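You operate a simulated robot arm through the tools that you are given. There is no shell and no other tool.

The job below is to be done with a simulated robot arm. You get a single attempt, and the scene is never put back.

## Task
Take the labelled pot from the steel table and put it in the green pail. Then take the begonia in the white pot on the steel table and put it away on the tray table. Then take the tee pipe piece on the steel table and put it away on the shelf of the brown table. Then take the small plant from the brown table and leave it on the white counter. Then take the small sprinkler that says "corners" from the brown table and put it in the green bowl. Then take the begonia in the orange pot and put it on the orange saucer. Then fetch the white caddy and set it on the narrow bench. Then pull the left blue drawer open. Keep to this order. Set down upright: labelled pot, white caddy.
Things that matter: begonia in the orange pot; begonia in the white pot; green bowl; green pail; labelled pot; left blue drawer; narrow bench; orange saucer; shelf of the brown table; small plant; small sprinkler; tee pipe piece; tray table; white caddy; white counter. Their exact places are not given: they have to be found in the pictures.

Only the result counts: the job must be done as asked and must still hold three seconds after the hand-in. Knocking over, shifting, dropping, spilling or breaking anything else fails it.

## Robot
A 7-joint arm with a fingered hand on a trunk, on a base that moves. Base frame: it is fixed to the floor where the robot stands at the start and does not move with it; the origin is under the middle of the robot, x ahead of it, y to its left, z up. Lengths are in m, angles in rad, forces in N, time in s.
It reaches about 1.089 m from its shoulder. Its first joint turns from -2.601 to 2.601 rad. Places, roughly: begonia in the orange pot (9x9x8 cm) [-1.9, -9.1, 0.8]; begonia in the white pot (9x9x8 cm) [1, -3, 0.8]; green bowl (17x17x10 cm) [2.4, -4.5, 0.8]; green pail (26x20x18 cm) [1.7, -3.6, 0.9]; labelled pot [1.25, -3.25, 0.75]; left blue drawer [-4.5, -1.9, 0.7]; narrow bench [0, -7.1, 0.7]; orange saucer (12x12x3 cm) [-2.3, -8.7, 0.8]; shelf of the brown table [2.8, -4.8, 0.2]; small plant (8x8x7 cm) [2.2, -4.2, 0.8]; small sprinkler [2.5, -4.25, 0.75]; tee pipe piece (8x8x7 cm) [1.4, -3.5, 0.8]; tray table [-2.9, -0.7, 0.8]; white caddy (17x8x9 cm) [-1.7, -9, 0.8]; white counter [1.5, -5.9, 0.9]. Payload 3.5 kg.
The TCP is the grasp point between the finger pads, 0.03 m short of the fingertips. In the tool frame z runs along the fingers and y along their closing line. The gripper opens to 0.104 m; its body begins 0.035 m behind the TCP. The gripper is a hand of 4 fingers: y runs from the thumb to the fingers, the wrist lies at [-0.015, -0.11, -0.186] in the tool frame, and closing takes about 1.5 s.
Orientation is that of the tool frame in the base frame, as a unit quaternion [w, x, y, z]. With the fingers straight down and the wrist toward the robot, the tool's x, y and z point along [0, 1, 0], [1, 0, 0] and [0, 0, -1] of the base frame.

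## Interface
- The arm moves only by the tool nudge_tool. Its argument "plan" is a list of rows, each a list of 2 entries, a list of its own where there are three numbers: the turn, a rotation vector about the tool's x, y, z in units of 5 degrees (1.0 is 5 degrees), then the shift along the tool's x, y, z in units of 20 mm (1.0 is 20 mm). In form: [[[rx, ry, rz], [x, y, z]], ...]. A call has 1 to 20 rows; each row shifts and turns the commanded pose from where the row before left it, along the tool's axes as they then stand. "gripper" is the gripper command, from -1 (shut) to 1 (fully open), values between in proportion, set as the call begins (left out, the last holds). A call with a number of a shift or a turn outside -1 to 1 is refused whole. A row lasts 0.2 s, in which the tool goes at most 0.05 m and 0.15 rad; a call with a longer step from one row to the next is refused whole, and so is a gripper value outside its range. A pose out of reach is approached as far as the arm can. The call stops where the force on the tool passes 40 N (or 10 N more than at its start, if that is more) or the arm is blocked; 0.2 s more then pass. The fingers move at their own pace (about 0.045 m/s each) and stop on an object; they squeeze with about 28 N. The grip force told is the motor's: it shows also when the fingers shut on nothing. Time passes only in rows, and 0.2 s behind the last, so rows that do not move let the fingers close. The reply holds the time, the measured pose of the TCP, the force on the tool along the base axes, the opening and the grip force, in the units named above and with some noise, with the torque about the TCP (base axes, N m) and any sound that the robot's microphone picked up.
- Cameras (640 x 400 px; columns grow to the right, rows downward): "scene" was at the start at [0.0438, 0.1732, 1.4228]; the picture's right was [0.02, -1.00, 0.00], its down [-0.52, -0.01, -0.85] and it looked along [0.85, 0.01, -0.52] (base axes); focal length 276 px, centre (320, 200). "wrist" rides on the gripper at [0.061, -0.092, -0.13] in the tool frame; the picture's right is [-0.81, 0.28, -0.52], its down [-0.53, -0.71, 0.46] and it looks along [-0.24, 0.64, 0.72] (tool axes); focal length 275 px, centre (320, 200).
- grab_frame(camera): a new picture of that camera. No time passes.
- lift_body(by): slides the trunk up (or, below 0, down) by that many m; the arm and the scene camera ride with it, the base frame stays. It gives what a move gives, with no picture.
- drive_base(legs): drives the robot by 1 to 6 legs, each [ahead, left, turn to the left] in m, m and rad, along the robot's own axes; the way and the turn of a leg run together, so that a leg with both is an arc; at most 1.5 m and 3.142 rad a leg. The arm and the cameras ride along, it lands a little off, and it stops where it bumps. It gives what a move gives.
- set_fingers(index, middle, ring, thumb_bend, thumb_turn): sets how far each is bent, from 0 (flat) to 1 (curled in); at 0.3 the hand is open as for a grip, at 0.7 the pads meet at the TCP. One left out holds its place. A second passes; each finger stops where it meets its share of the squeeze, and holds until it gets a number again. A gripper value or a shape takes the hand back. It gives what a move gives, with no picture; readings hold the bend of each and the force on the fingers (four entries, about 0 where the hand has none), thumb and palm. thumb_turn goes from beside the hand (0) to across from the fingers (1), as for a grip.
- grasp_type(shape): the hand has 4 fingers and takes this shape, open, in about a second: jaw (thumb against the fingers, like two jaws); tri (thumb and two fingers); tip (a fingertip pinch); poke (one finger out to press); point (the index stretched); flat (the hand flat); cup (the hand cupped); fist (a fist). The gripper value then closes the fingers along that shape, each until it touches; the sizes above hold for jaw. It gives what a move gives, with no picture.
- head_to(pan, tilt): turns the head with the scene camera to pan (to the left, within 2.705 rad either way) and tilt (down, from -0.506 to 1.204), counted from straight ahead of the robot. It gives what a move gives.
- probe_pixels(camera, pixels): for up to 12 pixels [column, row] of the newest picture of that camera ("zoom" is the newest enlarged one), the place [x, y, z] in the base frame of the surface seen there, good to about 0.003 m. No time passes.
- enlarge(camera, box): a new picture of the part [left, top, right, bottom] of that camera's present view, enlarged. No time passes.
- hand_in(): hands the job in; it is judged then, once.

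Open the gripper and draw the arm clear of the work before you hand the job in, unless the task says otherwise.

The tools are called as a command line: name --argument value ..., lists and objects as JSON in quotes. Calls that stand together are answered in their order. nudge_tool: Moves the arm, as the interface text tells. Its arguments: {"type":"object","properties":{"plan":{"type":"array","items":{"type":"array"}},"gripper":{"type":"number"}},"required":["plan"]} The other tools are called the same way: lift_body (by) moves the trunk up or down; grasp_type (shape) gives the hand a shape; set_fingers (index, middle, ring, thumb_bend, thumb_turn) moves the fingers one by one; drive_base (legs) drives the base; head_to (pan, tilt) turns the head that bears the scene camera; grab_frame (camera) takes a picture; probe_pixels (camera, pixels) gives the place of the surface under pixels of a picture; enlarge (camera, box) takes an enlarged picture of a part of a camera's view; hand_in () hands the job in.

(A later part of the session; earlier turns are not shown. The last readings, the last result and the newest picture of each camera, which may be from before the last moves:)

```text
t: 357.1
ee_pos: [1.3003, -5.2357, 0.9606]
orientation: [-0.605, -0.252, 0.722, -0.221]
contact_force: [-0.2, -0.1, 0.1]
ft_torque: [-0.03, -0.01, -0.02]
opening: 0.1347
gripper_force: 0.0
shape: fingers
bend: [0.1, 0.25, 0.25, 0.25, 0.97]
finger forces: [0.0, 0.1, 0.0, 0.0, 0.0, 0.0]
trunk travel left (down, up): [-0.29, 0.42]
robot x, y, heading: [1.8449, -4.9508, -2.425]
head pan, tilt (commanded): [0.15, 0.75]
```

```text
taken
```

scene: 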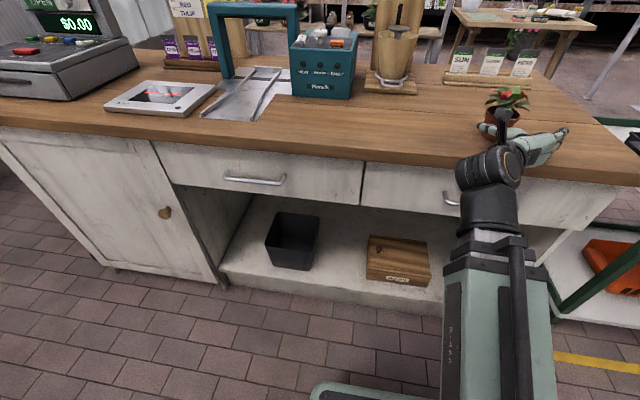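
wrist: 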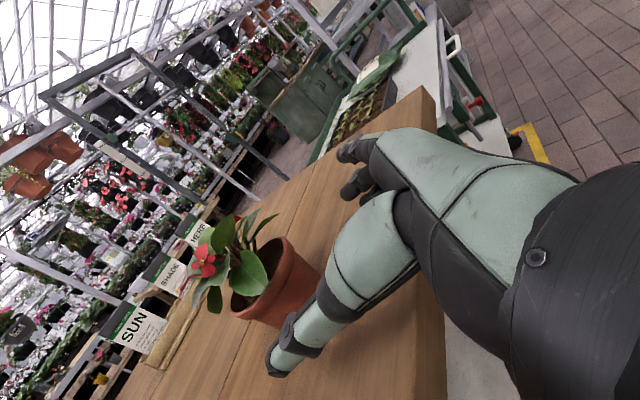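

Task 4 is done: the plant stands at (505,105) on the counter. I'll back the base 0.15 m before raising the hand so the leaves aren't touched.

drive_base --legs '[[-0.15, 0, 0]]'

lift_body --by 0.4

grab_frame --camera "scene"

```text
t: 358.5
ee_pos: [1.4113, -5.1394, 0.9608]
orientation: [-0.604, -0.252, 0.723, -0.222]
contact_force: [-0.1, 0.5, 0.0]
ft_torque: [-0.01, 0.0, 0.0]
opening: 0.1345
gripper_force: 0.1
shape: fingers
bend: [0.1, 0.25, 0.25, 0.25, 0.97]
finger forces: [0.1, 0.0, 0.0, 0.0, 0.0, 0.0]
trunk travel left (down, up): [-0.29, 0.42]
robot x, y, heading: [1.9573, -4.8533, -2.425]
head pan, tilt (commanded): [0.15, 0.75]
```

```text
t: 362.3
ee_pos: [1.4112, -5.1395, 1.3597]
orientation: [-0.605, -0.252, 0.722, -0.221]
contact_force: [-0.4, 0.0, 0.7]
ft_torque: [0.03, 0.0, 0.0]
opening: 0.1348
gripper_force: 0.0
shape: fingers
bend: [0.1, 0.25, 0.25, 0.25, 0.97]
finger forces: [0.1, 0.1, 0.0, 0.1, 0.1, 0.0]
trunk travel left (down, up): [-0.69, 0.02]
robot x, y, heading: [1.9595, -4.8558, -2.424]
head pan, tilt (commanded): [0.15, 0.75]
```

```text
taken
```

scene: 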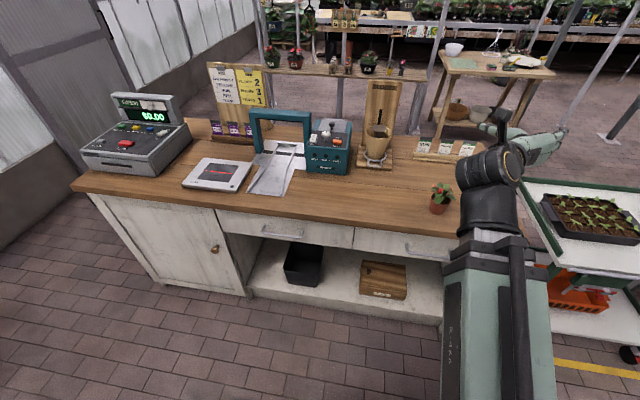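

The plant stands well at (440,198). For the sprinkler I'll go around the far end of the brown table to its open side: first sideways left 1.9 m along the aisle.

drive_base --legs '[[0, 0.95, 0], [0, 0.95, 0]]'

head_to --pan 2.4 --tilt 0.6

grab_frame --camera "scene"

head_to --pan -2.5 --tilt 0.6

grab_frame --camera "scene"

```text
t: 371.9
ee_pos: [2.6458, -6.5747, 1.3605]
orientation: [-0.607, -0.244, 0.725, -0.214]
contact_force: [0.3, -0.2, -0.2]
ft_torque: [0.04, 0.03, -0.02]
opening: 0.1346
gripper_force: 0.2
shape: fingers
bend: [0.1, 0.25, 0.25, 0.25, 0.97]
finger forces: [0.0, 0.0, 0.1, 0.1, 0.0, 0.1]
trunk travel left (down, up): [-0.69, 0.02]
robot x, y, heading: [3.198, -6.2965, -2.451]
head pan, tilt (commanded): [0.15, 0.75]
```

```text
t: 374.0
ee_pos: [2.6463, -6.5738, 1.3597]
orientation: [-0.606, -0.245, 0.726, -0.214]
contact_force: [0.6, 0.4, -0.4]
ft_torque: [-0.01, -0.01, -0.02]
opening: 0.1349
gripper_force: 0.1
shape: fingers
bend: [0.1, 0.25, 0.25, 0.25, 0.97]
finger forces: [0.0, 0.0, 0.1, 0.0, 0.0, 0.0]
trunk travel left (down, up): [-0.69, 0.02]
robot x, y, heading: [3.1961, -6.298, -2.447]
head pan, tilt (commanded): [2.4, 0.6]
```

```text
taken
```

scene: 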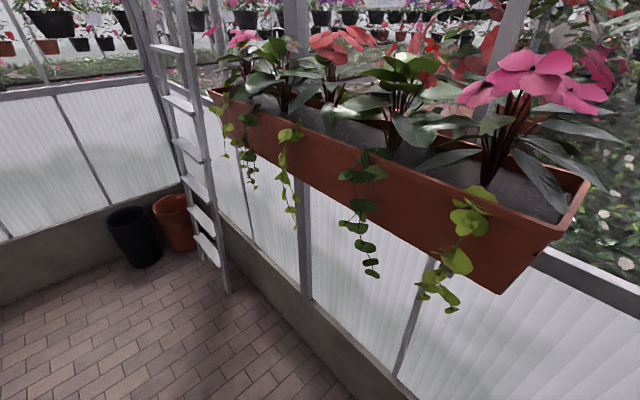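

```text
t: 377.8
ee_pos: [2.6456, -6.5759, 1.3607]
orientation: [-0.607, -0.244, 0.726, -0.214]
contact_force: [0.2, 0.2, -0.8]
ft_torque: [-0.01, 0.03, -0.01]
opening: 0.1346
gripper_force: 0.0
shape: fingers
bend: [0.1, 0.25, 0.25, 0.25, 0.97]
finger forces: [0.0, 0.0, 0.0, 0.0, 0.1, 0.0]
trunk travel left (down, up): [-0.69, 0.02]
robot x, y, heading: [3.1959, -6.2958, -2.448]
head pan, tilt (commanded): [-2.499, 0.6]
```

```text
taken
```

scene: 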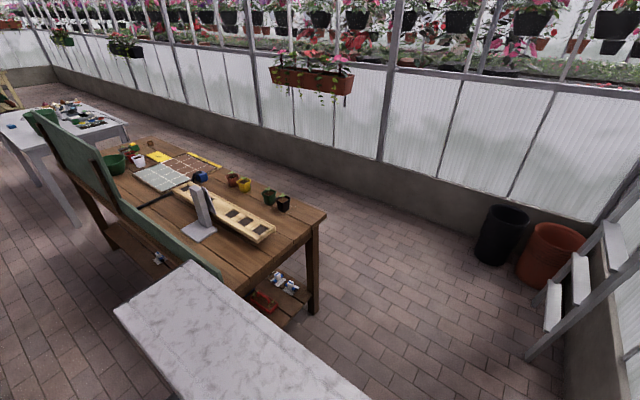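

I see the ladder's foot at (530,355) and a planter box on the wall close by. I'll probe both to plan the reverse leg.

probe_pixels --camera "scene" --pixels '[[530, 357], [545, 325], [500, 262], [525, 290], [325, 215], [315, 315], [300, 92], [310, 300], [350, 250], [450, 350]]'

head_to --pan 2.4 --tilt 0.6

grab_frame --camera "scene"

probe_pixels --camera "scene" --pixels '[[215, 100], [500, 290], [580, 185], [350, 180], [228, 290], [460, 220], [200, 255]]'

```text
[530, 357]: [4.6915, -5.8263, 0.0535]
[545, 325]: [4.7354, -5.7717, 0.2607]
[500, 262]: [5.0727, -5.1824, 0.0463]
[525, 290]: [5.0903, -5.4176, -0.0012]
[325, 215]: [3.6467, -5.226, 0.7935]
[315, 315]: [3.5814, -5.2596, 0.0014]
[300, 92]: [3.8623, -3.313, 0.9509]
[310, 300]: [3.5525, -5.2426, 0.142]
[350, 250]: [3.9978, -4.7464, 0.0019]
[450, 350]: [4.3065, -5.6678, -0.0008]
```

```text
t: 381.7
ee_pos: [2.6457, -6.5749, 1.3589]
orientation: [-0.607, -0.244, 0.725, -0.214]
contact_force: [-0.6, -0.1, -0.3]
ft_torque: [0.02, 0.01, -0.03]
opening: 0.1345
gripper_force: 0.1
shape: fingers
bend: [0.1, 0.25, 0.25, 0.25, 0.97]
finger forces: [0.0, 0.0, 0.1, 0.1, 0.1, 0.0]
trunk travel left (down, up): [-0.69, 0.02]
robot x, y, heading: [3.1969, -6.2982, -2.448]
head pan, tilt (commanded): [2.4, 0.6]
```

```text
taken
```

scene: 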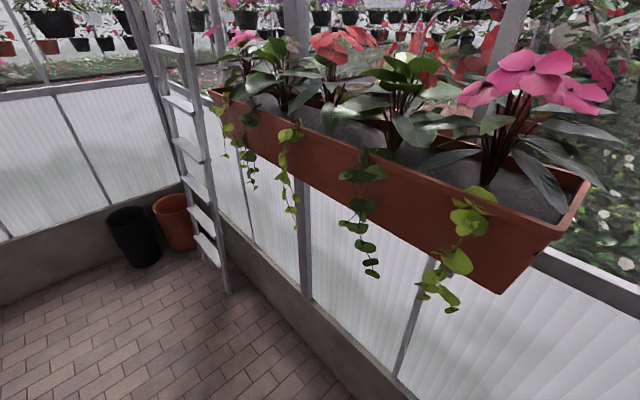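

```text
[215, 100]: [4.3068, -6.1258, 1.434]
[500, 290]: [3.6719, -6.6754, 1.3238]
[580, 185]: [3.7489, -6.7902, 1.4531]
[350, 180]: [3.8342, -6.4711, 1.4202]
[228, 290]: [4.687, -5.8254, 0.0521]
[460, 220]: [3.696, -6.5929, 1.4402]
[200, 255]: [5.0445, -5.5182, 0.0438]
```

The passage is clear: planter at s≈7.42, ladder foot at 7.48, table end at 6.33. I'll reverse 1.6 m past the table's end, slightly to the right.

drive_base --legs '[[-0.8, -0.04, 0], [-0.8, -0.04, 0]]'

head_to --pan -1.5 --tilt 0.5

grab_frame --camera "scene"

```text
t: 390.0
ee_pos: [3.8395, -5.4637, 1.3599]
orientation: [-0.606, -0.246, 0.725, -0.216]
contact_force: [0.3, -0.1, -0.6]
ft_torque: [0.02, -0.01, -0.01]
opening: 0.1348
gripper_force: 0.0
shape: fingers
bend: [0.1, 0.25, 0.25, 0.25, 0.97]
finger forces: [0.0, 0.0, 0.0, 0.1, 0.0, 0.0]
trunk travel left (down, up): [-0.69, 0.02]
robot x, y, heading: [4.3922, -5.1854, -2.44]
head pan, tilt (commanded): [2.4, 0.6]
```

```text
t: 393.2
ee_pos: [3.8385, -5.4647, 1.3591]
orientation: [-0.607, -0.246, 0.724, -0.216]
contact_force: [-0.3, 0.3, -0.2]
ft_torque: [0.0, 0.0, 0.01]
opening: 0.1348
gripper_force: 0.0
shape: fingers
bend: [0.1, 0.25, 0.25, 0.25, 0.97]
finger forces: [0.0, 0.0, 0.0, 0.0, 0.1, 0.1]
trunk travel left (down, up): [-0.69, 0.02]
robot x, y, heading: [4.3888, -5.1808, -2.437]
head pan, tilt (commanded): [-1.499, 0.499]
```

```text
taken
```

scene: 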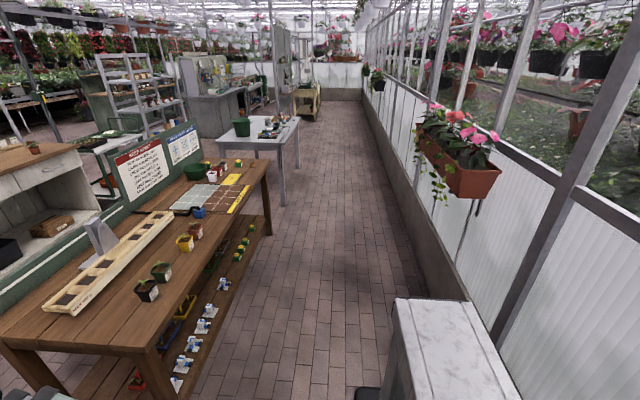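

The open side aisle is free. I'll probe the planter's outer edge and the table's front edge to set my lane.

probe_pixels --camera "scene" --pixels '[[420, 150], [470, 190], [435, 180], [430, 270], [380, 170], [268, 165], [155, 350], [380, 90], [280, 230]]'

enlarge --camera "scene" --box '[120, 120, 300, 260]'

```text
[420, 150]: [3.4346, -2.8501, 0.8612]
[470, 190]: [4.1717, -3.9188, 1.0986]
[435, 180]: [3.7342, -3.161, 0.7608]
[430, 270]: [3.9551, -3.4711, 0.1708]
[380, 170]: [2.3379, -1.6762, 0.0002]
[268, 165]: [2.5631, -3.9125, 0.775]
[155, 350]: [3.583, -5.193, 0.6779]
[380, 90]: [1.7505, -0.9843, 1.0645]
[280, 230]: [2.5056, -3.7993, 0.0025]
```

```text
2.86 times, centred on (210, 190) of scene
```

zoom: 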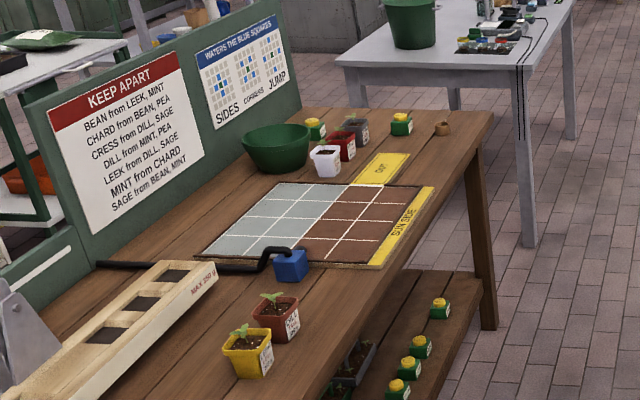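

Lane is clear. I'll slide right 1.92 m along the table's open side.

drive_base --legs '[[0, -0.96, 0], [0, -0.96, 0]]'

head_to --pan 0.15 --tilt 0.8

grab_frame --camera "scene"

```text
t: 402.8
ee_pos: [2.603, -4.0098, 1.36]
orientation: [-0.606, -0.246, 0.725, -0.216]
contact_force: [-0.3, 0.4, 0.2]
ft_torque: [0.03, 0.01, 0.0]
opening: 0.1347
gripper_force: 0.0
shape: fingers
bend: [0.1, 0.25, 0.25, 0.25, 0.97]
finger forces: [0.0, 0.0, 0.0, 0.1, 0.1, 0.0]
trunk travel left (down, up): [-0.69, 0.02]
robot x, y, heading: [3.1532, -3.7273, -2.435]
head pan, tilt (commanded): [-1.499, 0.499]
```

```text
t: 404.5
ee_pos: [2.602, -4.0084, 1.3595]
orientation: [-0.606, -0.247, 0.725, -0.217]
contact_force: [0.1, 1.1, 0.0]
ft_torque: [-0.02, -0.01, 0.0]
opening: 0.1347
gripper_force: 0.0
shape: fingers
bend: [0.1, 0.25, 0.25, 0.25, 0.97]
finger forces: [0.1, 0.0, 0.0, 0.0, 0.0, 0.1]
trunk travel left (down, up): [-0.69, 0.02]
robot x, y, heading: [3.1557, -3.7263, -2.438]
head pan, tilt (commanded): [0.15, 0.799]
```

```text
taken
```

scene: 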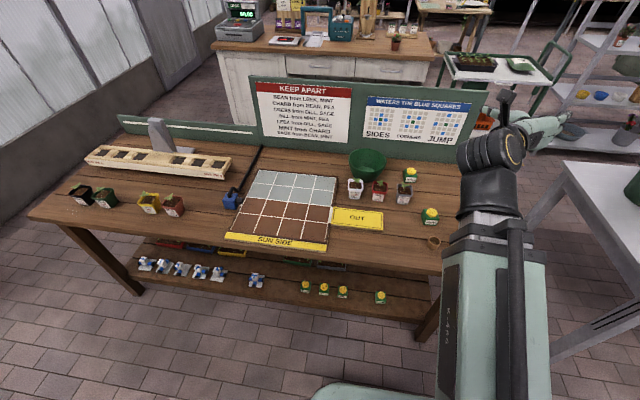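

The whole table top is visible: bowl (368,163), sprinklers at (411,174) and (430,216). I'll enlarge and read their labels.

enlarge --camera "scene" --box '[335, 140, 455, 250]'

probe_pixels --camera "zoom" --pixels '[[330, 265], [340, 290], [325, 290], [310, 285], [355, 280], [345, 255], [265, 125], [120, 85], [180, 100], [60, 105], [355, 365], [375, 290]]'

enlarge --camera "scene" --box '[410, 195, 450, 235]'

```text
3.64 times, centred on (395, 195) of scene
```

zoom: 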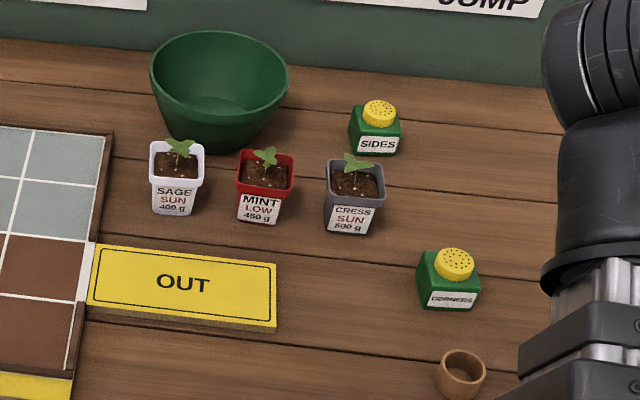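

```text
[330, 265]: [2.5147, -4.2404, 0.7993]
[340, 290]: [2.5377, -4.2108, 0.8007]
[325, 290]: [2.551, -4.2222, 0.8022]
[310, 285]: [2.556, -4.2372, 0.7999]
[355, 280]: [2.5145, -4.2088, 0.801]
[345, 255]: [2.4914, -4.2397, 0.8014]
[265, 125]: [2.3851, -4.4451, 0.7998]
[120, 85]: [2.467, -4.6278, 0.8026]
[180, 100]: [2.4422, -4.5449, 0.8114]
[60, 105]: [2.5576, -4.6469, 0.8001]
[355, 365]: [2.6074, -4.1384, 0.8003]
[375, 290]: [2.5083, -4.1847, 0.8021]
```

```text
10.00 times, centred on (430, 215) of scene
```

zoom: 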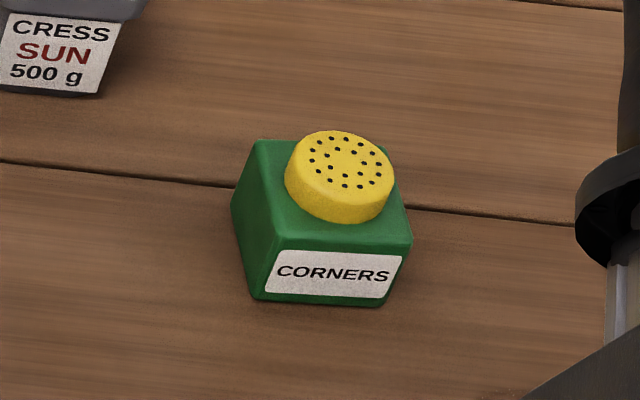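

"CORNERS" is the sprinkler near (430,216). I'll probe its corners and top, and the bowl's rim.

probe_pixels --camera "zoom" --pixels '[[340, 165], [258, 145], [270, 245], [408, 235], [335, 275], [255, 295], [385, 300], [235, 205], [395, 185], [300, 230]]'

enlarge --camera "scene" --box '[335, 140, 455, 250]'

probe_pixels --camera "zoom" --pixels '[[152, 65], [287, 75], [215, 122], [220, 32], [250, 110], [170, 100], [215, 85], [235, 95], [185, 40], [270, 50], [205, 140]]'

```text
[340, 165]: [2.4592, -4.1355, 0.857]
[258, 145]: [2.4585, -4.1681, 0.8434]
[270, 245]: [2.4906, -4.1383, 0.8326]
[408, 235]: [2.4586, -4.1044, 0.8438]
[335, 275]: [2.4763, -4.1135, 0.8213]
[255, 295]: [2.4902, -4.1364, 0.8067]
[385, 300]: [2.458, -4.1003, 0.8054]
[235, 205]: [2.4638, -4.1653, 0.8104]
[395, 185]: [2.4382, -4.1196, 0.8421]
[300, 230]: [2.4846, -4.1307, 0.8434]
```

```text
3.64 times, centred on (395, 195) of scene
```

zoom: 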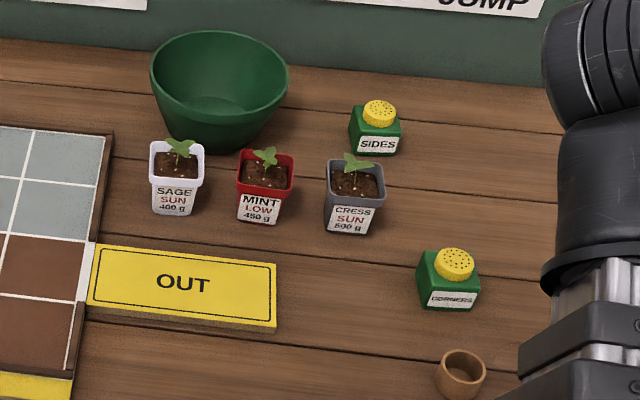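

```text
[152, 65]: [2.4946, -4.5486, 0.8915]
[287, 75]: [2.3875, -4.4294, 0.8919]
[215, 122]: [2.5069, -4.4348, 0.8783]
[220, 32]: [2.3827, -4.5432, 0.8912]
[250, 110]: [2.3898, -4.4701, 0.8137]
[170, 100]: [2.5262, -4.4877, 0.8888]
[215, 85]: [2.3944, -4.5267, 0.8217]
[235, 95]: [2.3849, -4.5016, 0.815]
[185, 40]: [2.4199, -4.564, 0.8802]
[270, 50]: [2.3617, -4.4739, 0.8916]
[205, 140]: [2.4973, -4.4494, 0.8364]
```

The "CORNERS" box is 4.6 cm square, centre (2.459,-4.136), top z≈0.86; the bowl centre is (2.443,-4.489), rim z=0.891. I'll drive 0.22 m closer and turn the hand to fingers-down.

drive_base --legs '[[0.22, 0, 0]]'

nudge_tool --plan '[[[0, -1, 0], [0, 0, 0]], [[0, -1, 0], [0, 0, 0]], [[0, -1, 0], [0, 0, 0]], [[0, -1, 0], [0, 0, 0]], [[0, -1, 0], [0, 0, 0]], [[0, -1, 0], [0, 0, 0]], [[0, -1, 0], [0, 0, 0]], [[0, -1, 0], [0, 0, 0]], [[0, -1, 0], [0, 0, 0]], [[0, -1, 0], [0, 0, 0]], [[0, -1, 0], [0, 0, 0]], [[0, -1, 0], [0, 0, 0]], [[0, -1, 0], [0, 0, 0]], [[0, -1, 0], [0, 0, 0]], [[0, -1, 0], [0, 0, 0]], [[0, -1, 0], [0, 0, 0]]]'

nudge_tool --plan '[[[0, 0, -1], [0, 0, 0]], [[0, 0, -1], [0, 0, 0]], [[0, 0, -1], [0, 0, 0]], [[0, 0, -1], [0, 0, 0]], [[0, 0, -1], [0, 0, 0]], [[0, 0, -1], [0, 0, 0]], [[0, 0, -1], [0, 0, 0]], [[0, 0, -1], [0, 0, 0]], [[0, 0, -1], [0, 0, 0]], [[0, 0, -1], [0, 0, 0]], [[0, 0, -1], [0, 0, 0]], [[0, 0, -1], [0, 0, 0]], [[0, 0, -1], [0, 0, 0]], [[0, 0, -1], [0, 0, 0]], [[0, 0, -1], [0, 0, 0]], [[0, 0, -1], [0, 0, 0]], [[0, 0, -1], [0, 0, 0]], [[0, 0, -1], [0, 0, 0]]]' --gripper 1

grab_frame --camera "scene"

grab_frame --camera "wrist"

```text
t: 406.1
ee_pos: [2.4367, -4.1502, 1.3597]
orientation: [-0.605, -0.248, 0.725, -0.216]
contact_force: [-0.4, -0.2, 0.1]
ft_torque: [0.01, 0.0, -0.01]
opening: 0.1345
gripper_force: 0.1
shape: fingers
bend: [0.1, 0.25, 0.25, 0.25, 0.97]
finger forces: [0.0, 0.0, 0.0, 0.0, 0.0, 0.0]
trunk travel left (down, up): [-0.69, 0.02]
robot x, y, heading: [2.9895, -3.8696, -2.437]
head pan, tilt (commanded): [0.15, 0.799]
```

```text
t: 409.6
ee_pos: [2.4375, -4.1492, 1.359]
orientation: [0.002, -0.328, 0.945, -0.007]
contact_force: [-0.4, 0.0, 0.1]
ft_torque: [-0.01, -0.01, 0.02]
opening: 0.1348
gripper_force: 0.1
shape: fingers
bend: [0.1, 0.25, 0.25, 0.25, 0.97]
finger forces: [0.1, 0.0, 0.0, 0.0, 0.1, 0.1]
trunk travel left (down, up): [-0.69, 0.02]
robot x, y, heading: [2.9866, -3.869, -2.434]
head pan, tilt (commanded): [0.15, 0.799]
```

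```text
t: 413.4
ee_pos: [2.4372, -4.1487, 1.3594]
orientation: [0.004, 0.901, -0.434, 0.006]
contact_force: [-0.1, -0.8, 0.1]
ft_torque: [0.01, 0.0, -0.01]
opening: 0.1038
gripper_force: 0.1
shape: jaw
bend: [0.3, 0.3, 0.3, 0.3, 0.97]
finger forces: [0.0, 0.0, 0.1, 0.0, 0.0, 0.0]
trunk travel left (down, up): [-0.69, 0.02]
robot x, y, heading: [2.9858, -3.8683, -2.434]
head pan, tilt (commanded): [0.15, 0.799]
```

```text
taken
```

scene: 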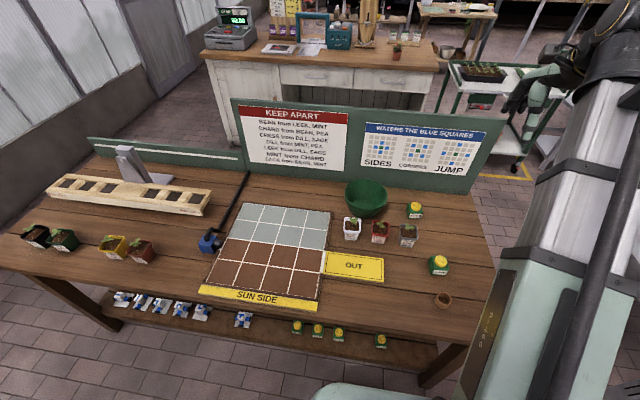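

```text
taken
```

wrist: 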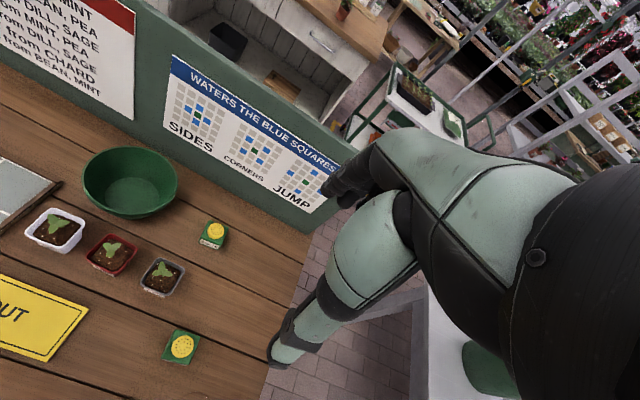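

Fingers are straight down now. I'll probe the sprinkler from the wrist view to get its exact centre and yaw.

enlarge --camera "wrist" --box '[140, 310, 220, 380]'

probe_pixels --camera "zoom" --pixels '[[240, 165], [470, 180], [390, 425], [180, 385], [340, 280], [230, 180], [455, 200], [375, 395]]'

```text
5.71 times, centred on (180, 345) of wrist
```

zoom: 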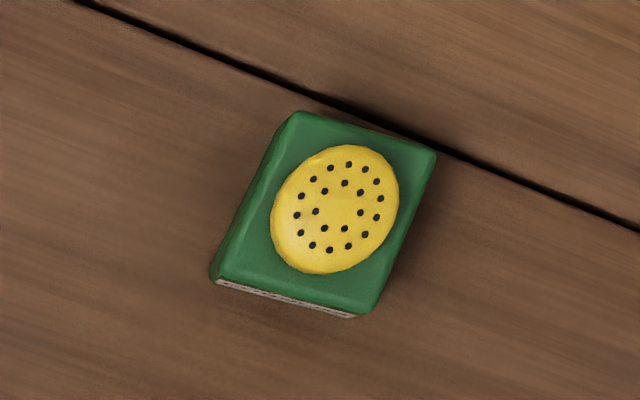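

```text
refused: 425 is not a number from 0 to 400
```

probe_pixels --camera "zoom" --pixels '[[300, 118], [430, 158], [365, 305], [220, 270], [335, 210], [290, 290]]'

```text
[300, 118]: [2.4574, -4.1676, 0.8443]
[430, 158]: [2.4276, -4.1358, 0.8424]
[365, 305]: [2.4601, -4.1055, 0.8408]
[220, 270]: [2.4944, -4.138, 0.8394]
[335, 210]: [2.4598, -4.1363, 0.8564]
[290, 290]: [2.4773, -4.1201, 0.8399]
```

Centre (2.460,-4.137), faces at −137°. I'll align the hand above it, then lower the trunk 0.3 m.

nudge_tool --plan '[[[0, 0, -0.9], [0.12, -0.63, 0]], [[0, 0, 0], [0.22, -0.63, 0]]]'

lift_body --by -0.3

grab_frame --camera "wrist"

```text
t: 413.9
ee_pos: [2.4624, -4.1381, 1.3605]
orientation: [0.004, 0.916, -0.4, 0.005]
contact_force: [-0.3, 0.1, -0.1]
ft_torque: [0.02, 0.0, -0.01]
opening: 0.1039
gripper_force: 0.0
shape: jaw
bend: [0.3, 0.3, 0.3, 0.3, 0.97]
finger forces: [0.0, 0.1, 0.1, 0.0, 0.0, 0.1]
trunk travel left (down, up): [-0.69, 0.02]
robot x, y, heading: [2.9877, -3.8693, -2.441]
head pan, tilt (commanded): [0.15, 0.799]
```

```text
t: 416.9
ee_pos: [2.4619, -4.1378, 1.0605]
orientation: [0.004, 0.917, -0.399, 0.006]
contact_force: [0.4, 0.5, 0.4]
ft_torque: [0.0, 0.01, 0.0]
opening: 0.1041
gripper_force: 0.1
shape: jaw
bend: [0.3, 0.3, 0.3, 0.3, 0.97]
finger forces: [0.0, 0.0, 0.0, 0.1, 0.0, 0.1]
trunk travel left (down, up): [-0.39, 0.32]
robot x, y, heading: [2.9891, -3.8717, -2.437]
head pan, tilt (commanded): [0.15, 0.799]
```

```text
taken
```

wrist: 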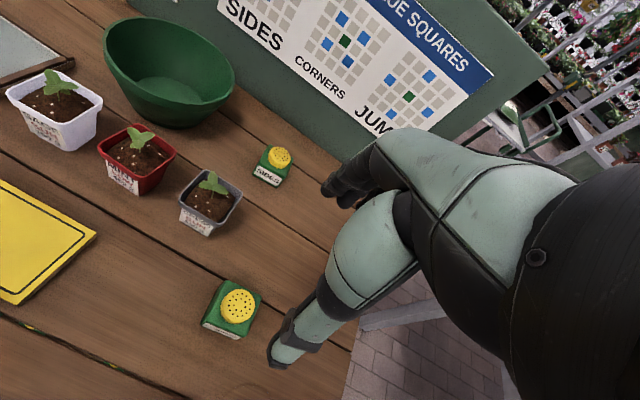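

Aligned. I'll descend 0.22 m to grip height in two stages.

nudge_tool --plan '[[[0, 0, 0], [0, 0, 1]], [[0, 0, 0], [0, 0, 1]], [[0, 0, 0], [0, 0, 1]], [[0, 0, 0], [0, 0, 1]], [[0, 0, 0], [0, 0, 1]], [[0, 0, 0], [0, 0, 1]], [[0, 0, 0], [0, 0, 1]], [[0, 0, 0], [0, 0, 1]]]'

enlarge --camera "wrist" --box '[180, 120, 440, 400]'

```text
t: 418.8
ee_pos: [2.4641, -4.1407, 0.8997]
orientation: [0.004, 0.917, -0.4, 0.005]
contact_force: [-0.8, 0.2, -0.1]
ft_torque: [0.02, 0.0, 0.03]
opening: 0.104
gripper_force: 0.0
shape: jaw
bend: [0.3, 0.3, 0.3, 0.3, 0.97]
finger forces: [0.0, 0.0, 0.0, 0.1, 0.0, 0.0]
trunk travel left (down, up): [-0.39, 0.32]
robot x, y, heading: [2.9905, -3.8707, -2.442]
head pan, tilt (commanded): [0.15, 0.799]
```

```text
1.43 times, centred on (310, 260) of wrist
```

zoom: 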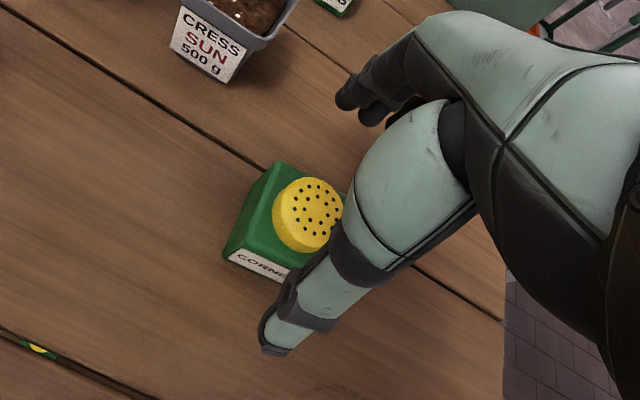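

Small sideways correction of 6 mm, then down the last 6 cm.

nudge_tool --plan '[[[0, 0, 0], [-0.28, 0, 0.4]], [[0, 0, 0], [0, 0, 0.8]], [[0, 0, 0], [0, 0, 0.8]], [[0, 0, 0], [0, 0, 0.7]], [[0, 0, 0], [0, 0, 0.35]]]'

enlarge --camera "wrist" --box '[180, 120, 440, 400]'

```text
t: 419.9
ee_pos: [2.4602, -4.1362, 0.8384]
orientation: [0.005, 0.917, -0.399, 0.005]
contact_force: [0.9, 0.2, -0.2]
ft_torque: [0.0, 0.01, 0.05]
opening: 0.104
gripper_force: 0.0
shape: jaw
bend: [0.3, 0.3, 0.3, 0.3, 0.97]
finger forces: [0.0, 0.0, 0.1, 0.0, 0.0, 0.1]
trunk travel left (down, up): [-0.39, 0.32]
robot x, y, heading: [2.9863, -3.8671, -2.431]
head pan, tilt (commanded): [0.15, 0.799]
```

```text
1.43 times, centred on (310, 260) of wrist
```

zoom: 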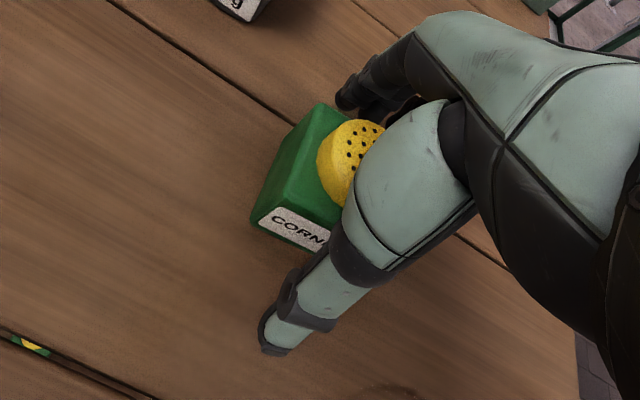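

The TCP is exactly over the box. As the index would miss this narrow box, I'll close only thumb, middle and ring.

set_fingers --index 0.3 --middle 0.85 --ring 0.85 --thumb_bend 0.85

enlarge --camera "wrist" --box '[180, 120, 440, 400]'

```text
t: 420.9
ee_pos: [2.4597, -4.1364, 0.8393]
orientation: [0.004, 0.917, -0.4, 0.005]
contact_force: [0.8, 0.2, 1.4]
ft_torque: [-0.02, 0.06, 0.02]
opening: 0.0628
gripper_force: 28.1
shape: fingers
bend: [0.29, 0.54, 0.62, 0.68, 0.88]
finger forces: [2.0, 14.5, 12.0, 0.1, 27.7, 0.0]
trunk travel left (down, up): [-0.39, 0.32]
robot x, y, heading: [2.9892, -3.8682, -2.44]
head pan, tilt (commanded): [0.15, 0.799]
```

```text
1.43 times, centred on (310, 260) of wrist
```

zoom: 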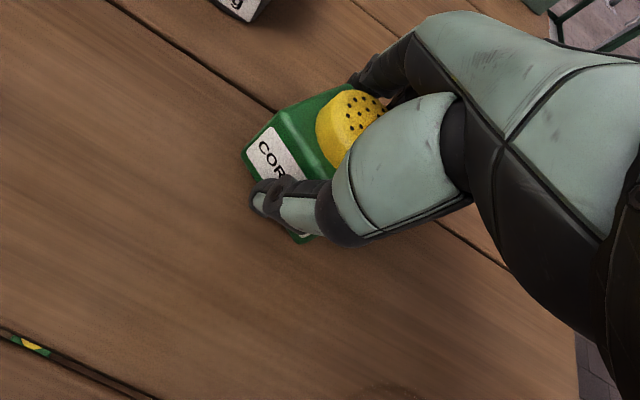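

The box turned somewhat within the grip but is held at about 28 N. I'll lift gently and check.

nudge_tool --plan '[[[0, 0, 0], [0, 0, -0.25]], [[0, 0, 0], [0, 0, -0.5]], [[0, 0, 0], [0, 0, -0.7]], [[0, 0, 0], [0, 0, -0.8]]]'

enlarge --camera "wrist" --box '[180, 120, 440, 400]'

```text
t: 421.9
ee_pos: [2.4604, -4.1351, 0.8844]
orientation: [0.003, 0.917, -0.4, 0.005]
contact_force: [0.1, 0.4, -1.2]
ft_torque: [0.0, 0.0, -0.01]
opening: 0.0629
gripper_force: 27.6
shape: fingers
bend: [0.29, 0.54, 0.62, 0.68, 0.88]
finger forces: [2.4, 14.2, 11.9, 0.0, 27.5, 0.0]
trunk travel left (down, up): [-0.39, 0.32]
robot x, y, heading: [2.9878, -3.8692, -2.437]
head pan, tilt (commanded): [0.15, 0.799]
```

```text
1.43 times, centred on (310, 260) of wrist
```

zoom: 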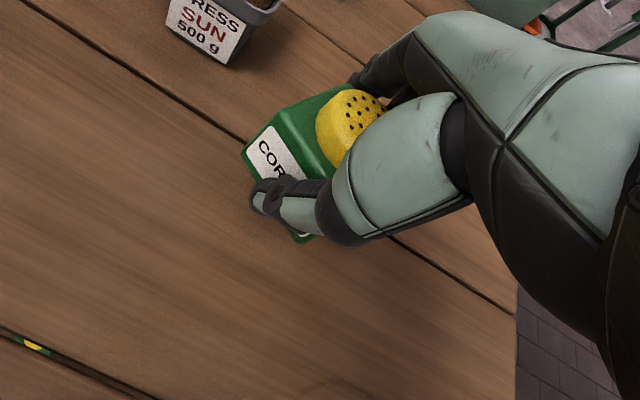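

Held firmly. I'll lift to z≈1.02 and carry it over the bowl.

nudge_tool --plan '[[[0, 0, 0], [0, 0, -1]], [[0, 0, 0], [0, 0, -1]], [[0, 0, 0], [0, 0, -1]], [[0, 0, 0], [0, 0, -1]], [[0, 0, 0], [0, 0, -1]], [[0, 0, 0], [0, 0, -1]], [[0, 0, 0], [0, 0, -1]], [[0, 0, 0], [0.954, 0.971, 0]], [[0, 0, 0], [0.954, 0.971, 0]], [[0, 0, 0], [0.954, 0.971, 0]], [[0, 0, 0], [0.954, 0.971, 0]], [[0, 0, 0], [0.954, 0.971, 0]], [[0, 0, 0], [0.954, 0.971, 0]], [[0, 0, 0], [0.954, 0.971, 0]], [[0, 0, 0], [0.954, 0.971, 0]], [[0, 0, 0], [0.954, 0.971, 0]], [[0, 0, 0], [0.954, 0.971, 0]], [[0, 0, 0], [0.954, 0.971, 0]], [[0, 0, 0], [0.954, 0.971, 0]], [[0, 0, 0], [0.954, 0.971, 0]]]'

grab_frame --camera "wrist"

enlarge --camera "scene" --box '[310, 110, 470, 250]'

```text
t: 426.1
ee_pos: [2.4432, -4.4875, 1.0282]
orientation: [0.003, 0.917, -0.399, 0.006]
contact_force: [-0.4, 0.1, -1.1]
ft_torque: [-0.01, -0.01, -0.01]
opening: 0.0632
gripper_force: 28.3
shape: fingers
bend: [0.29, 0.54, 0.62, 0.69, 0.88]
finger forces: [2.8, 14.1, 12.2, 0.0, 27.4, 0.1]
trunk travel left (down, up): [-0.39, 0.32]
robot x, y, heading: [2.9878, -3.8688, -2.444]
head pan, tilt (commanded): [0.15, 0.799]
```

```text
taken
```

wrist: 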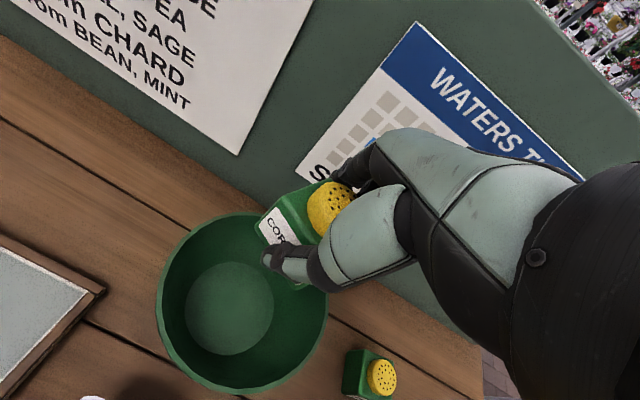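

```text
2.86 times, centred on (390, 180) of scene
```

zoom: 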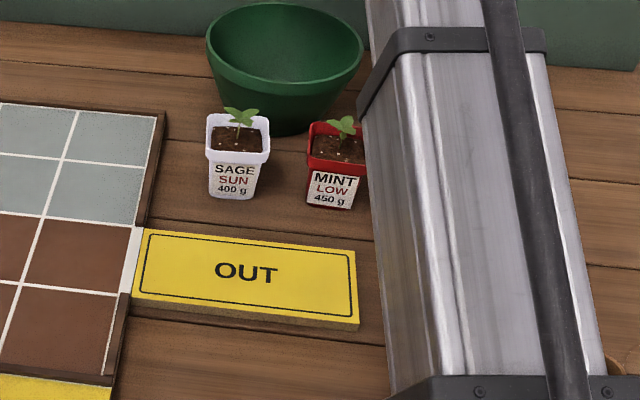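

The sprinkler hovers near the bowl. I'll probe the bowl's rim and the box's corners for exact centring.

probe_pixels --camera "wrist" --pixels '[[160, 300], [240, 215], [245, 390], [318, 335], [185, 370], [230, 310], [262, 225], [318, 185], [335, 205], [262, 240]]'

```text
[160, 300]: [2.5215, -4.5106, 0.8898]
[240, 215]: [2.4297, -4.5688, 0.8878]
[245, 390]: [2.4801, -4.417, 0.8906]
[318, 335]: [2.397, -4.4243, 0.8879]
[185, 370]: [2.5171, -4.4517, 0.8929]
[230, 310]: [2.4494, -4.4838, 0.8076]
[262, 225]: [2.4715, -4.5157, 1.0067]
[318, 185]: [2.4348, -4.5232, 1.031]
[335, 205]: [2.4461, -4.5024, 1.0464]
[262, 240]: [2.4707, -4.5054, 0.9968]
```

Bowl centre (2.443,-4.489) confirmed, floor z=0.808; the box is about 1.2 cm off. I'll centre it and descend to just above the bowl's floor.

nudge_tool --plan '[[[0, 0, 0], [-0.54, -0.23, 0.5]], [[0, 0, 0], [0, 0, 1]], [[0, 0, 0], [0, 0, 1]], [[0, 0, 0], [0, 0, 1]], [[0, 0, 0], [0, 0, 1]], [[0, 0, 0], [0, 0, 1]]]'

grab_frame --camera "wrist"

```text
t: 427.6
ee_pos: [2.4396, -4.4782, 0.9191]
orientation: [0.004, 0.917, -0.4, 0.005]
contact_force: [0.1, 0.2, -1.3]
ft_torque: [0.02, -0.01, -0.01]
opening: 0.063
gripper_force: 27.8
shape: fingers
bend: [0.29, 0.54, 0.62, 0.69, 0.88]
finger forces: [2.7, 13.8, 12.1, 0.0, 27.3, 0.0]
trunk travel left (down, up): [-0.39, 0.32]
robot x, y, heading: [2.9884, -3.8707, -2.439]
head pan, tilt (commanded): [0.15, 0.799]
```

```text
taken
```

wrist: 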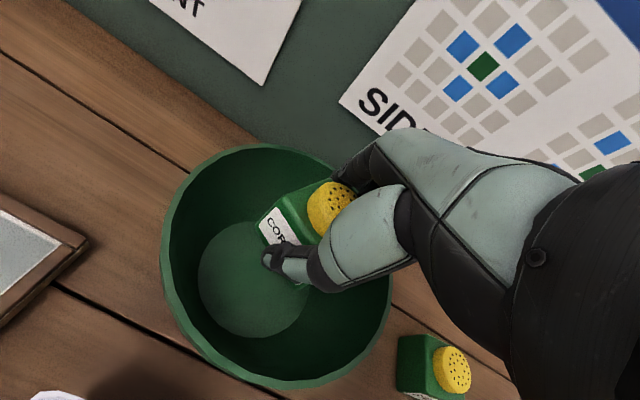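

Going further down slowly into the bowl.

nudge_tool --plan '[[[0, 0, 0], [0, 0, 0.8]], [[0, 0, 0], [0, 0, 0.8]], [[0, 0, 0], [0, 0, 0.6]], [[0, 0, 0], [0, 0, 0.4]]]'

nudge_tool --plan '[[[0, 0, 0], [0, 0, 0.3]]]'

grab_frame --camera "wrist"

```text
t: 428.6
ee_pos: [2.44, -4.4781, 0.8671]
orientation: [0.004, 0.916, -0.4, 0.006]
contact_force: [0.2, -0.6, -0.8]
ft_torque: [0.03, 0.01, -0.01]
opening: 0.0629
gripper_force: 27.5
shape: fingers
bend: [0.29, 0.54, 0.62, 0.69, 0.88]
finger forces: [2.7, 13.9, 12.1, 0.1, 27.3, 0.0]
trunk travel left (down, up): [-0.39, 0.32]
robot x, y, heading: [2.9905, -3.8689, -2.435]
head pan, tilt (commanded): [0.15, 0.799]
```

```text
t: 428.9
ee_pos: [2.4392, -4.4797, 0.8593]
orientation: [0.003, 0.917, -0.4, 0.006]
contact_force: [0.9, 0.0, -0.7]
ft_torque: [0.03, 0.01, 0.01]
opening: 0.0629
gripper_force: 28.3
shape: fingers
bend: [0.29, 0.54, 0.62, 0.69, 0.88]
finger forces: [2.9, 14.0, 12.1, 0.0, 27.3, 0.0]
trunk travel left (down, up): [-0.39, 0.32]
robot x, y, heading: [2.9866, -3.868, -2.436]
head pan, tilt (commanded): [0.15, 0.799]
```

```text
taken
```

wrist: 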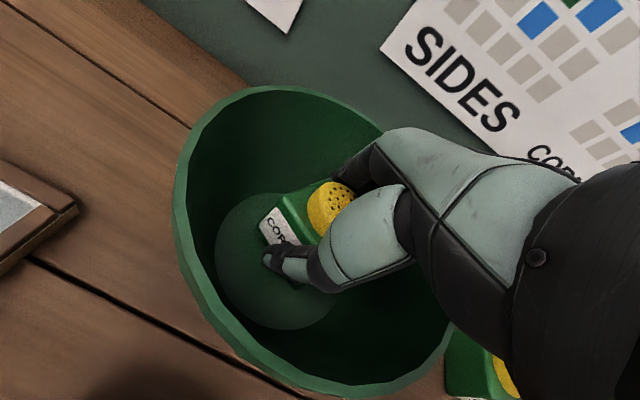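

No contact yet (box about 1.2 cm above the floor). Two more small steps.

nudge_tool --plan '[[[0, 0, 0], [0, 0, 0.25]]]'

nudge_tool --plan '[[[0, 0, 0], [0, 0, 0.2]]]'

nudge_tool --plan '[[[0, 0, 0], [0, 0, 0.12]]]'

```text
t: 429.4
ee_pos: [2.4404, -4.4797, 0.8538]
orientation: [0.004, 0.917, -0.4, 0.005]
contact_force: [-1.0, -0.8, -1.2]
ft_torque: [-0.01, 0.01, -0.02]
opening: 0.0631
gripper_force: 28.0
shape: fingers
bend: [0.29, 0.54, 0.62, 0.69, 0.88]
finger forces: [2.8, 14.0, 12.1, 0.0, 27.3, 0.1]
trunk travel left (down, up): [-0.39, 0.32]
robot x, y, heading: [2.9878, -3.8727, -2.434]
head pan, tilt (commanded): [0.15, 0.799]
```

```text
t: 429.8
ee_pos: [2.4409, -4.4783, 0.851]
orientation: [0.005, 0.917, -0.399, 0.006]
contact_force: [-0.3, -0.3, -1.3]
ft_torque: [0.0, 0.01, 0.01]
opening: 0.0628
gripper_force: 28.3
shape: fingers
bend: [0.29, 0.54, 0.62, 0.69, 0.88]
finger forces: [3.3, 13.9, 12.1, 0.0, 27.4, 0.0]
trunk travel left (down, up): [-0.39, 0.32]
robot x, y, heading: [2.9904, -3.8707, -2.437]
head pan, tilt (commanded): [0.15, 0.799]
```

```text
t: 430.1
ee_pos: [2.4416, -4.4794, 0.8481]
orientation: [0.004, 0.917, -0.4, 0.005]
contact_force: [0.6, 0.8, -0.7]
ft_torque: [-0.02, 0.02, 0.01]
opening: 0.0629
gripper_force: 28.1
shape: fingers
bend: [0.29, 0.54, 0.62, 0.69, 0.88]
finger forces: [3.5, 14.0, 12.2, 0.0, 27.3, 0.0]
trunk travel left (down, up): [-0.39, 0.32]
robot x, y, heading: [2.9914, -3.8677, -2.436]
head pan, tilt (commanded): [0.15, 0.799]
```

The box is within a couple of millimetres of the floor. I'll release by opening only partway to avoid pushing the bowl.

set_fingers --index 0.3 --middle 0.42 --ring 0.42 --thumb_bend 0.52

grab_frame --camera "wrist"

```text
t: 431.1
ee_pos: [2.4409, -4.4807, 0.8485]
orientation: [0.004, 0.917, -0.399, 0.006]
contact_force: [0.4, -0.6, 1.1]
ft_torque: [-0.01, -0.01, 0.04]
opening: 0.0753
gripper_force: 0.5
shape: fingers
bend: [0.3, 0.42, 0.42, 0.52, 0.97]
finger forces: [0.1, 0.0, 0.4, 0.0, 0.0, 0.0]
trunk travel left (down, up): [-0.39, 0.32]
robot x, y, heading: [2.9889, -3.8681, -2.438]
head pan, tilt (commanded): [0.15, 0.799]
```

```text
taken
```

wrist: 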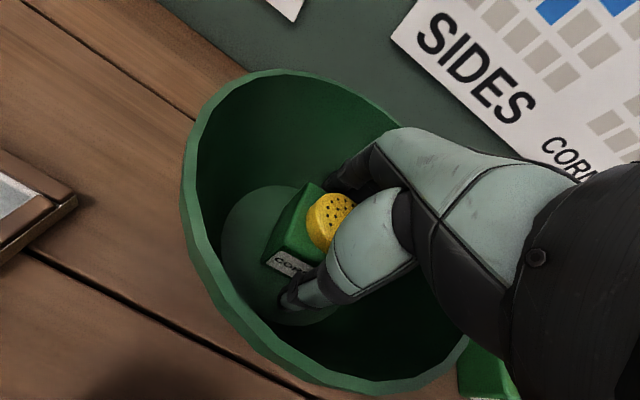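

The sprinkler sits in the bowl, released. I'll rise slowly, watching for snagging.

nudge_tool --plan '[[[0, 0, 0], [0, 0, -0.3]], [[0, 0, 0], [0, 0, -0.4]], [[0, 0, 0], [0, 0, -0.6]], [[0, 0, 0], [0, 0, -0.8]]]'

grab_frame --camera "wrist"

```text
t: 432.1
ee_pos: [2.4399, -4.4786, 0.8888]
orientation: [0.004, 0.917, -0.4, 0.006]
contact_force: [-0.4, 0.4, -0.3]
ft_torque: [0.01, 0.04, -0.03]
opening: 0.0751
gripper_force: 0.1
shape: fingers
bend: [0.3, 0.42, 0.42, 0.52, 0.97]
finger forces: [0.0, 0.0, 0.1, 0.0, 0.1, 0.0]
trunk travel left (down, up): [-0.39, 0.32]
robot x, y, heading: [2.9884, -3.8712, -2.433]
head pan, tilt (commanded): [0.15, 0.799]
```

```text
taken
```

wrist: 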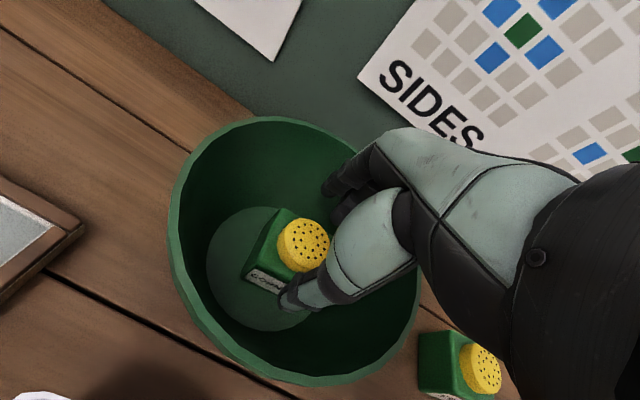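

The sprinkler stays in the bowl. I'll raise the hand out and draw it back toward the robot.

nudge_tool --plan '[[[0, 0, 0], [0, 0, -1]], [[0, 0, 0], [0, 0, -1]], [[0, 0, 0], [0, 0, -1]], [[0, 0, 0], [0, 0, -1]], [[0, 0, 0], [0, 0, -1]], [[0, 0, 0], [0, 0, -1]], [[0, 0, 0], [0, 0, -1]], [[0, 0, 0], [0, 0, -1]]]'

lift_body --by 0.3

nudge_tool --plan '[[[0, 0, 0], [0, -1, 0]], [[0, 0, 0], [0, -1, 0]], [[0, 0, 0], [0, -1, 0]], [[0, 0, 0], [0, -1, 0]], [[0, 0, 0], [0, -1, 0]], [[0, 0, 0], [0, -1, 0]], [[0, 0, 0], [0, -1, 0]], [[0, 0, 0], [0, -1, 0]]]' --gripper 1

grab_frame --camera "scene"

```text
t: 433.9
ee_pos: [2.4405, -4.4777, 1.0511]
orientation: [0.004, 0.917, -0.399, 0.006]
contact_force: [-0.6, 0.2, 0.6]
ft_torque: [0.02, 0.04, -0.03]
opening: 0.0751
gripper_force: 0.0
shape: fingers
bend: [0.3, 0.42, 0.42, 0.52, 0.97]
finger forces: [0.1, 0.1, 0.0, 0.1, 0.0, 0.1]
trunk travel left (down, up): [-0.39, 0.32]
robot x, y, heading: [2.9857, -3.8691, -2.437]
head pan, tilt (commanded): [0.15, 0.799]
```

```text
t: 436.9
ee_pos: [2.4398, -4.4772, 1.3505]
orientation: [0.004, 0.917, -0.4, 0.007]
contact_force: [-0.2, -0.2, 0.2]
ft_torque: [0.01, -0.04, -0.01]
opening: 0.0754
gripper_force: 0.0
shape: fingers
bend: [0.3, 0.42, 0.42, 0.52, 0.97]
finger forces: [0.0, 0.0, 0.0, 0.0, 0.0, 0.0]
trunk travel left (down, up): [-0.69, 0.02]
robot x, y, heading: [2.985, -3.8701, -2.437]
head pan, tilt (commanded): [0.15, 0.799]
```

```text
t: 438.8
ee_pos: [2.5574, -4.3685, 1.349]
orientation: [0.004, 0.917, -0.4, 0.006]
contact_force: [0.6, -0.2, 0.0]
ft_torque: [-0.05, -0.02, -0.03]
opening: 0.1037
gripper_force: 0.1
shape: jaw
bend: [0.3, 0.3, 0.3, 0.3, 0.98]
finger forces: [0.0, 0.1, 0.0, 0.0, 0.0, 0.0]
trunk travel left (down, up): [-0.69, 0.02]
robot x, y, heading: [2.9886, -3.8692, -2.437]
head pan, tilt (commanded): [0.15, 0.799]
```

```text
taken
```

scene: 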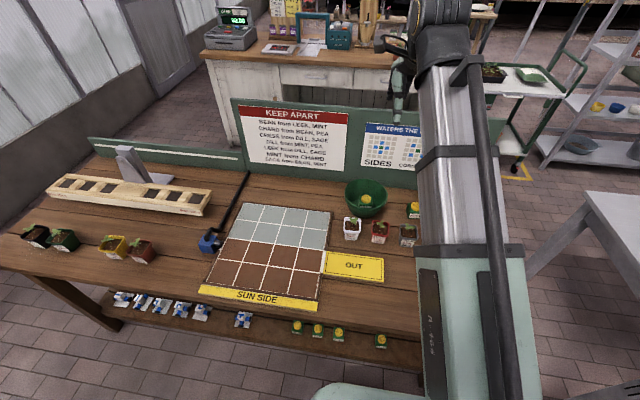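

Task 5 is done: the sprinkler lies in the bowl at (368,200). Next is the begonia in the orange pot far to the south-west; I'll go back around the table's far end, backing off first.

drive_base --legs '[[-0.22, 0, 0], [0, 0.97, 0], [0, 0.97, 0]]'

head_to --pan 0.0 --tilt 0.35

grab_frame --camera "scene"

```text
t: 449.8
ee_pos: [3.9889, -5.7107, 1.3495]
orientation: [0.004, 0.918, -0.397, 0.007]
contact_force: [-0.4, -0.1, 0.6]
ft_torque: [-0.01, 0.0, -0.02]
opening: 0.1036
gripper_force: 0.0
shape: jaw
bend: [0.3, 0.3, 0.3, 0.3, 0.98]
finger forces: [0.0, 0.0, 0.0, 0.0, 0.0, 0.0]
trunk travel left (down, up): [-0.69, 0.02]
robot x, y, heading: [4.4177, -5.2065, -2.43]
head pan, tilt (commanded): [0.15, 0.799]
```

```text
t: 450.6
ee_pos: [3.9893, -5.7097, 1.3497]
orientation: [0.004, 0.918, -0.397, 0.006]
contact_force: [1.0, -0.8, -0.6]
ft_torque: [-0.01, 0.0, 0.01]
opening: 0.1039
gripper_force: 0.0
shape: jaw
bend: [0.3, 0.3, 0.3, 0.3, 0.98]
finger forces: [0.1, 0.1, 0.0, 0.1, 0.0, 0.0]
trunk travel left (down, up): [-0.69, 0.02]
robot x, y, heading: [4.4184, -5.2077, -2.432]
head pan, tilt (commanded): [0.0, 0.351]
```

```text
taken
```

scene: 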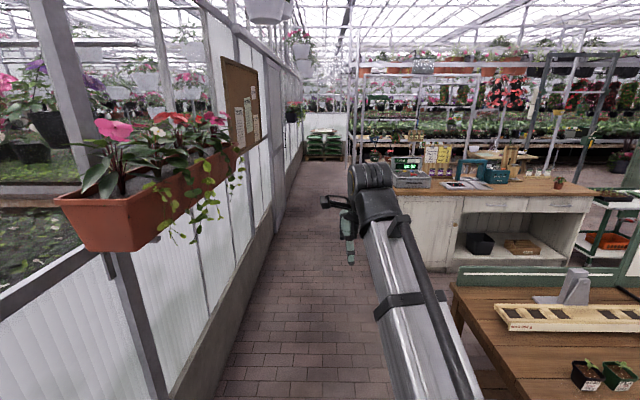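

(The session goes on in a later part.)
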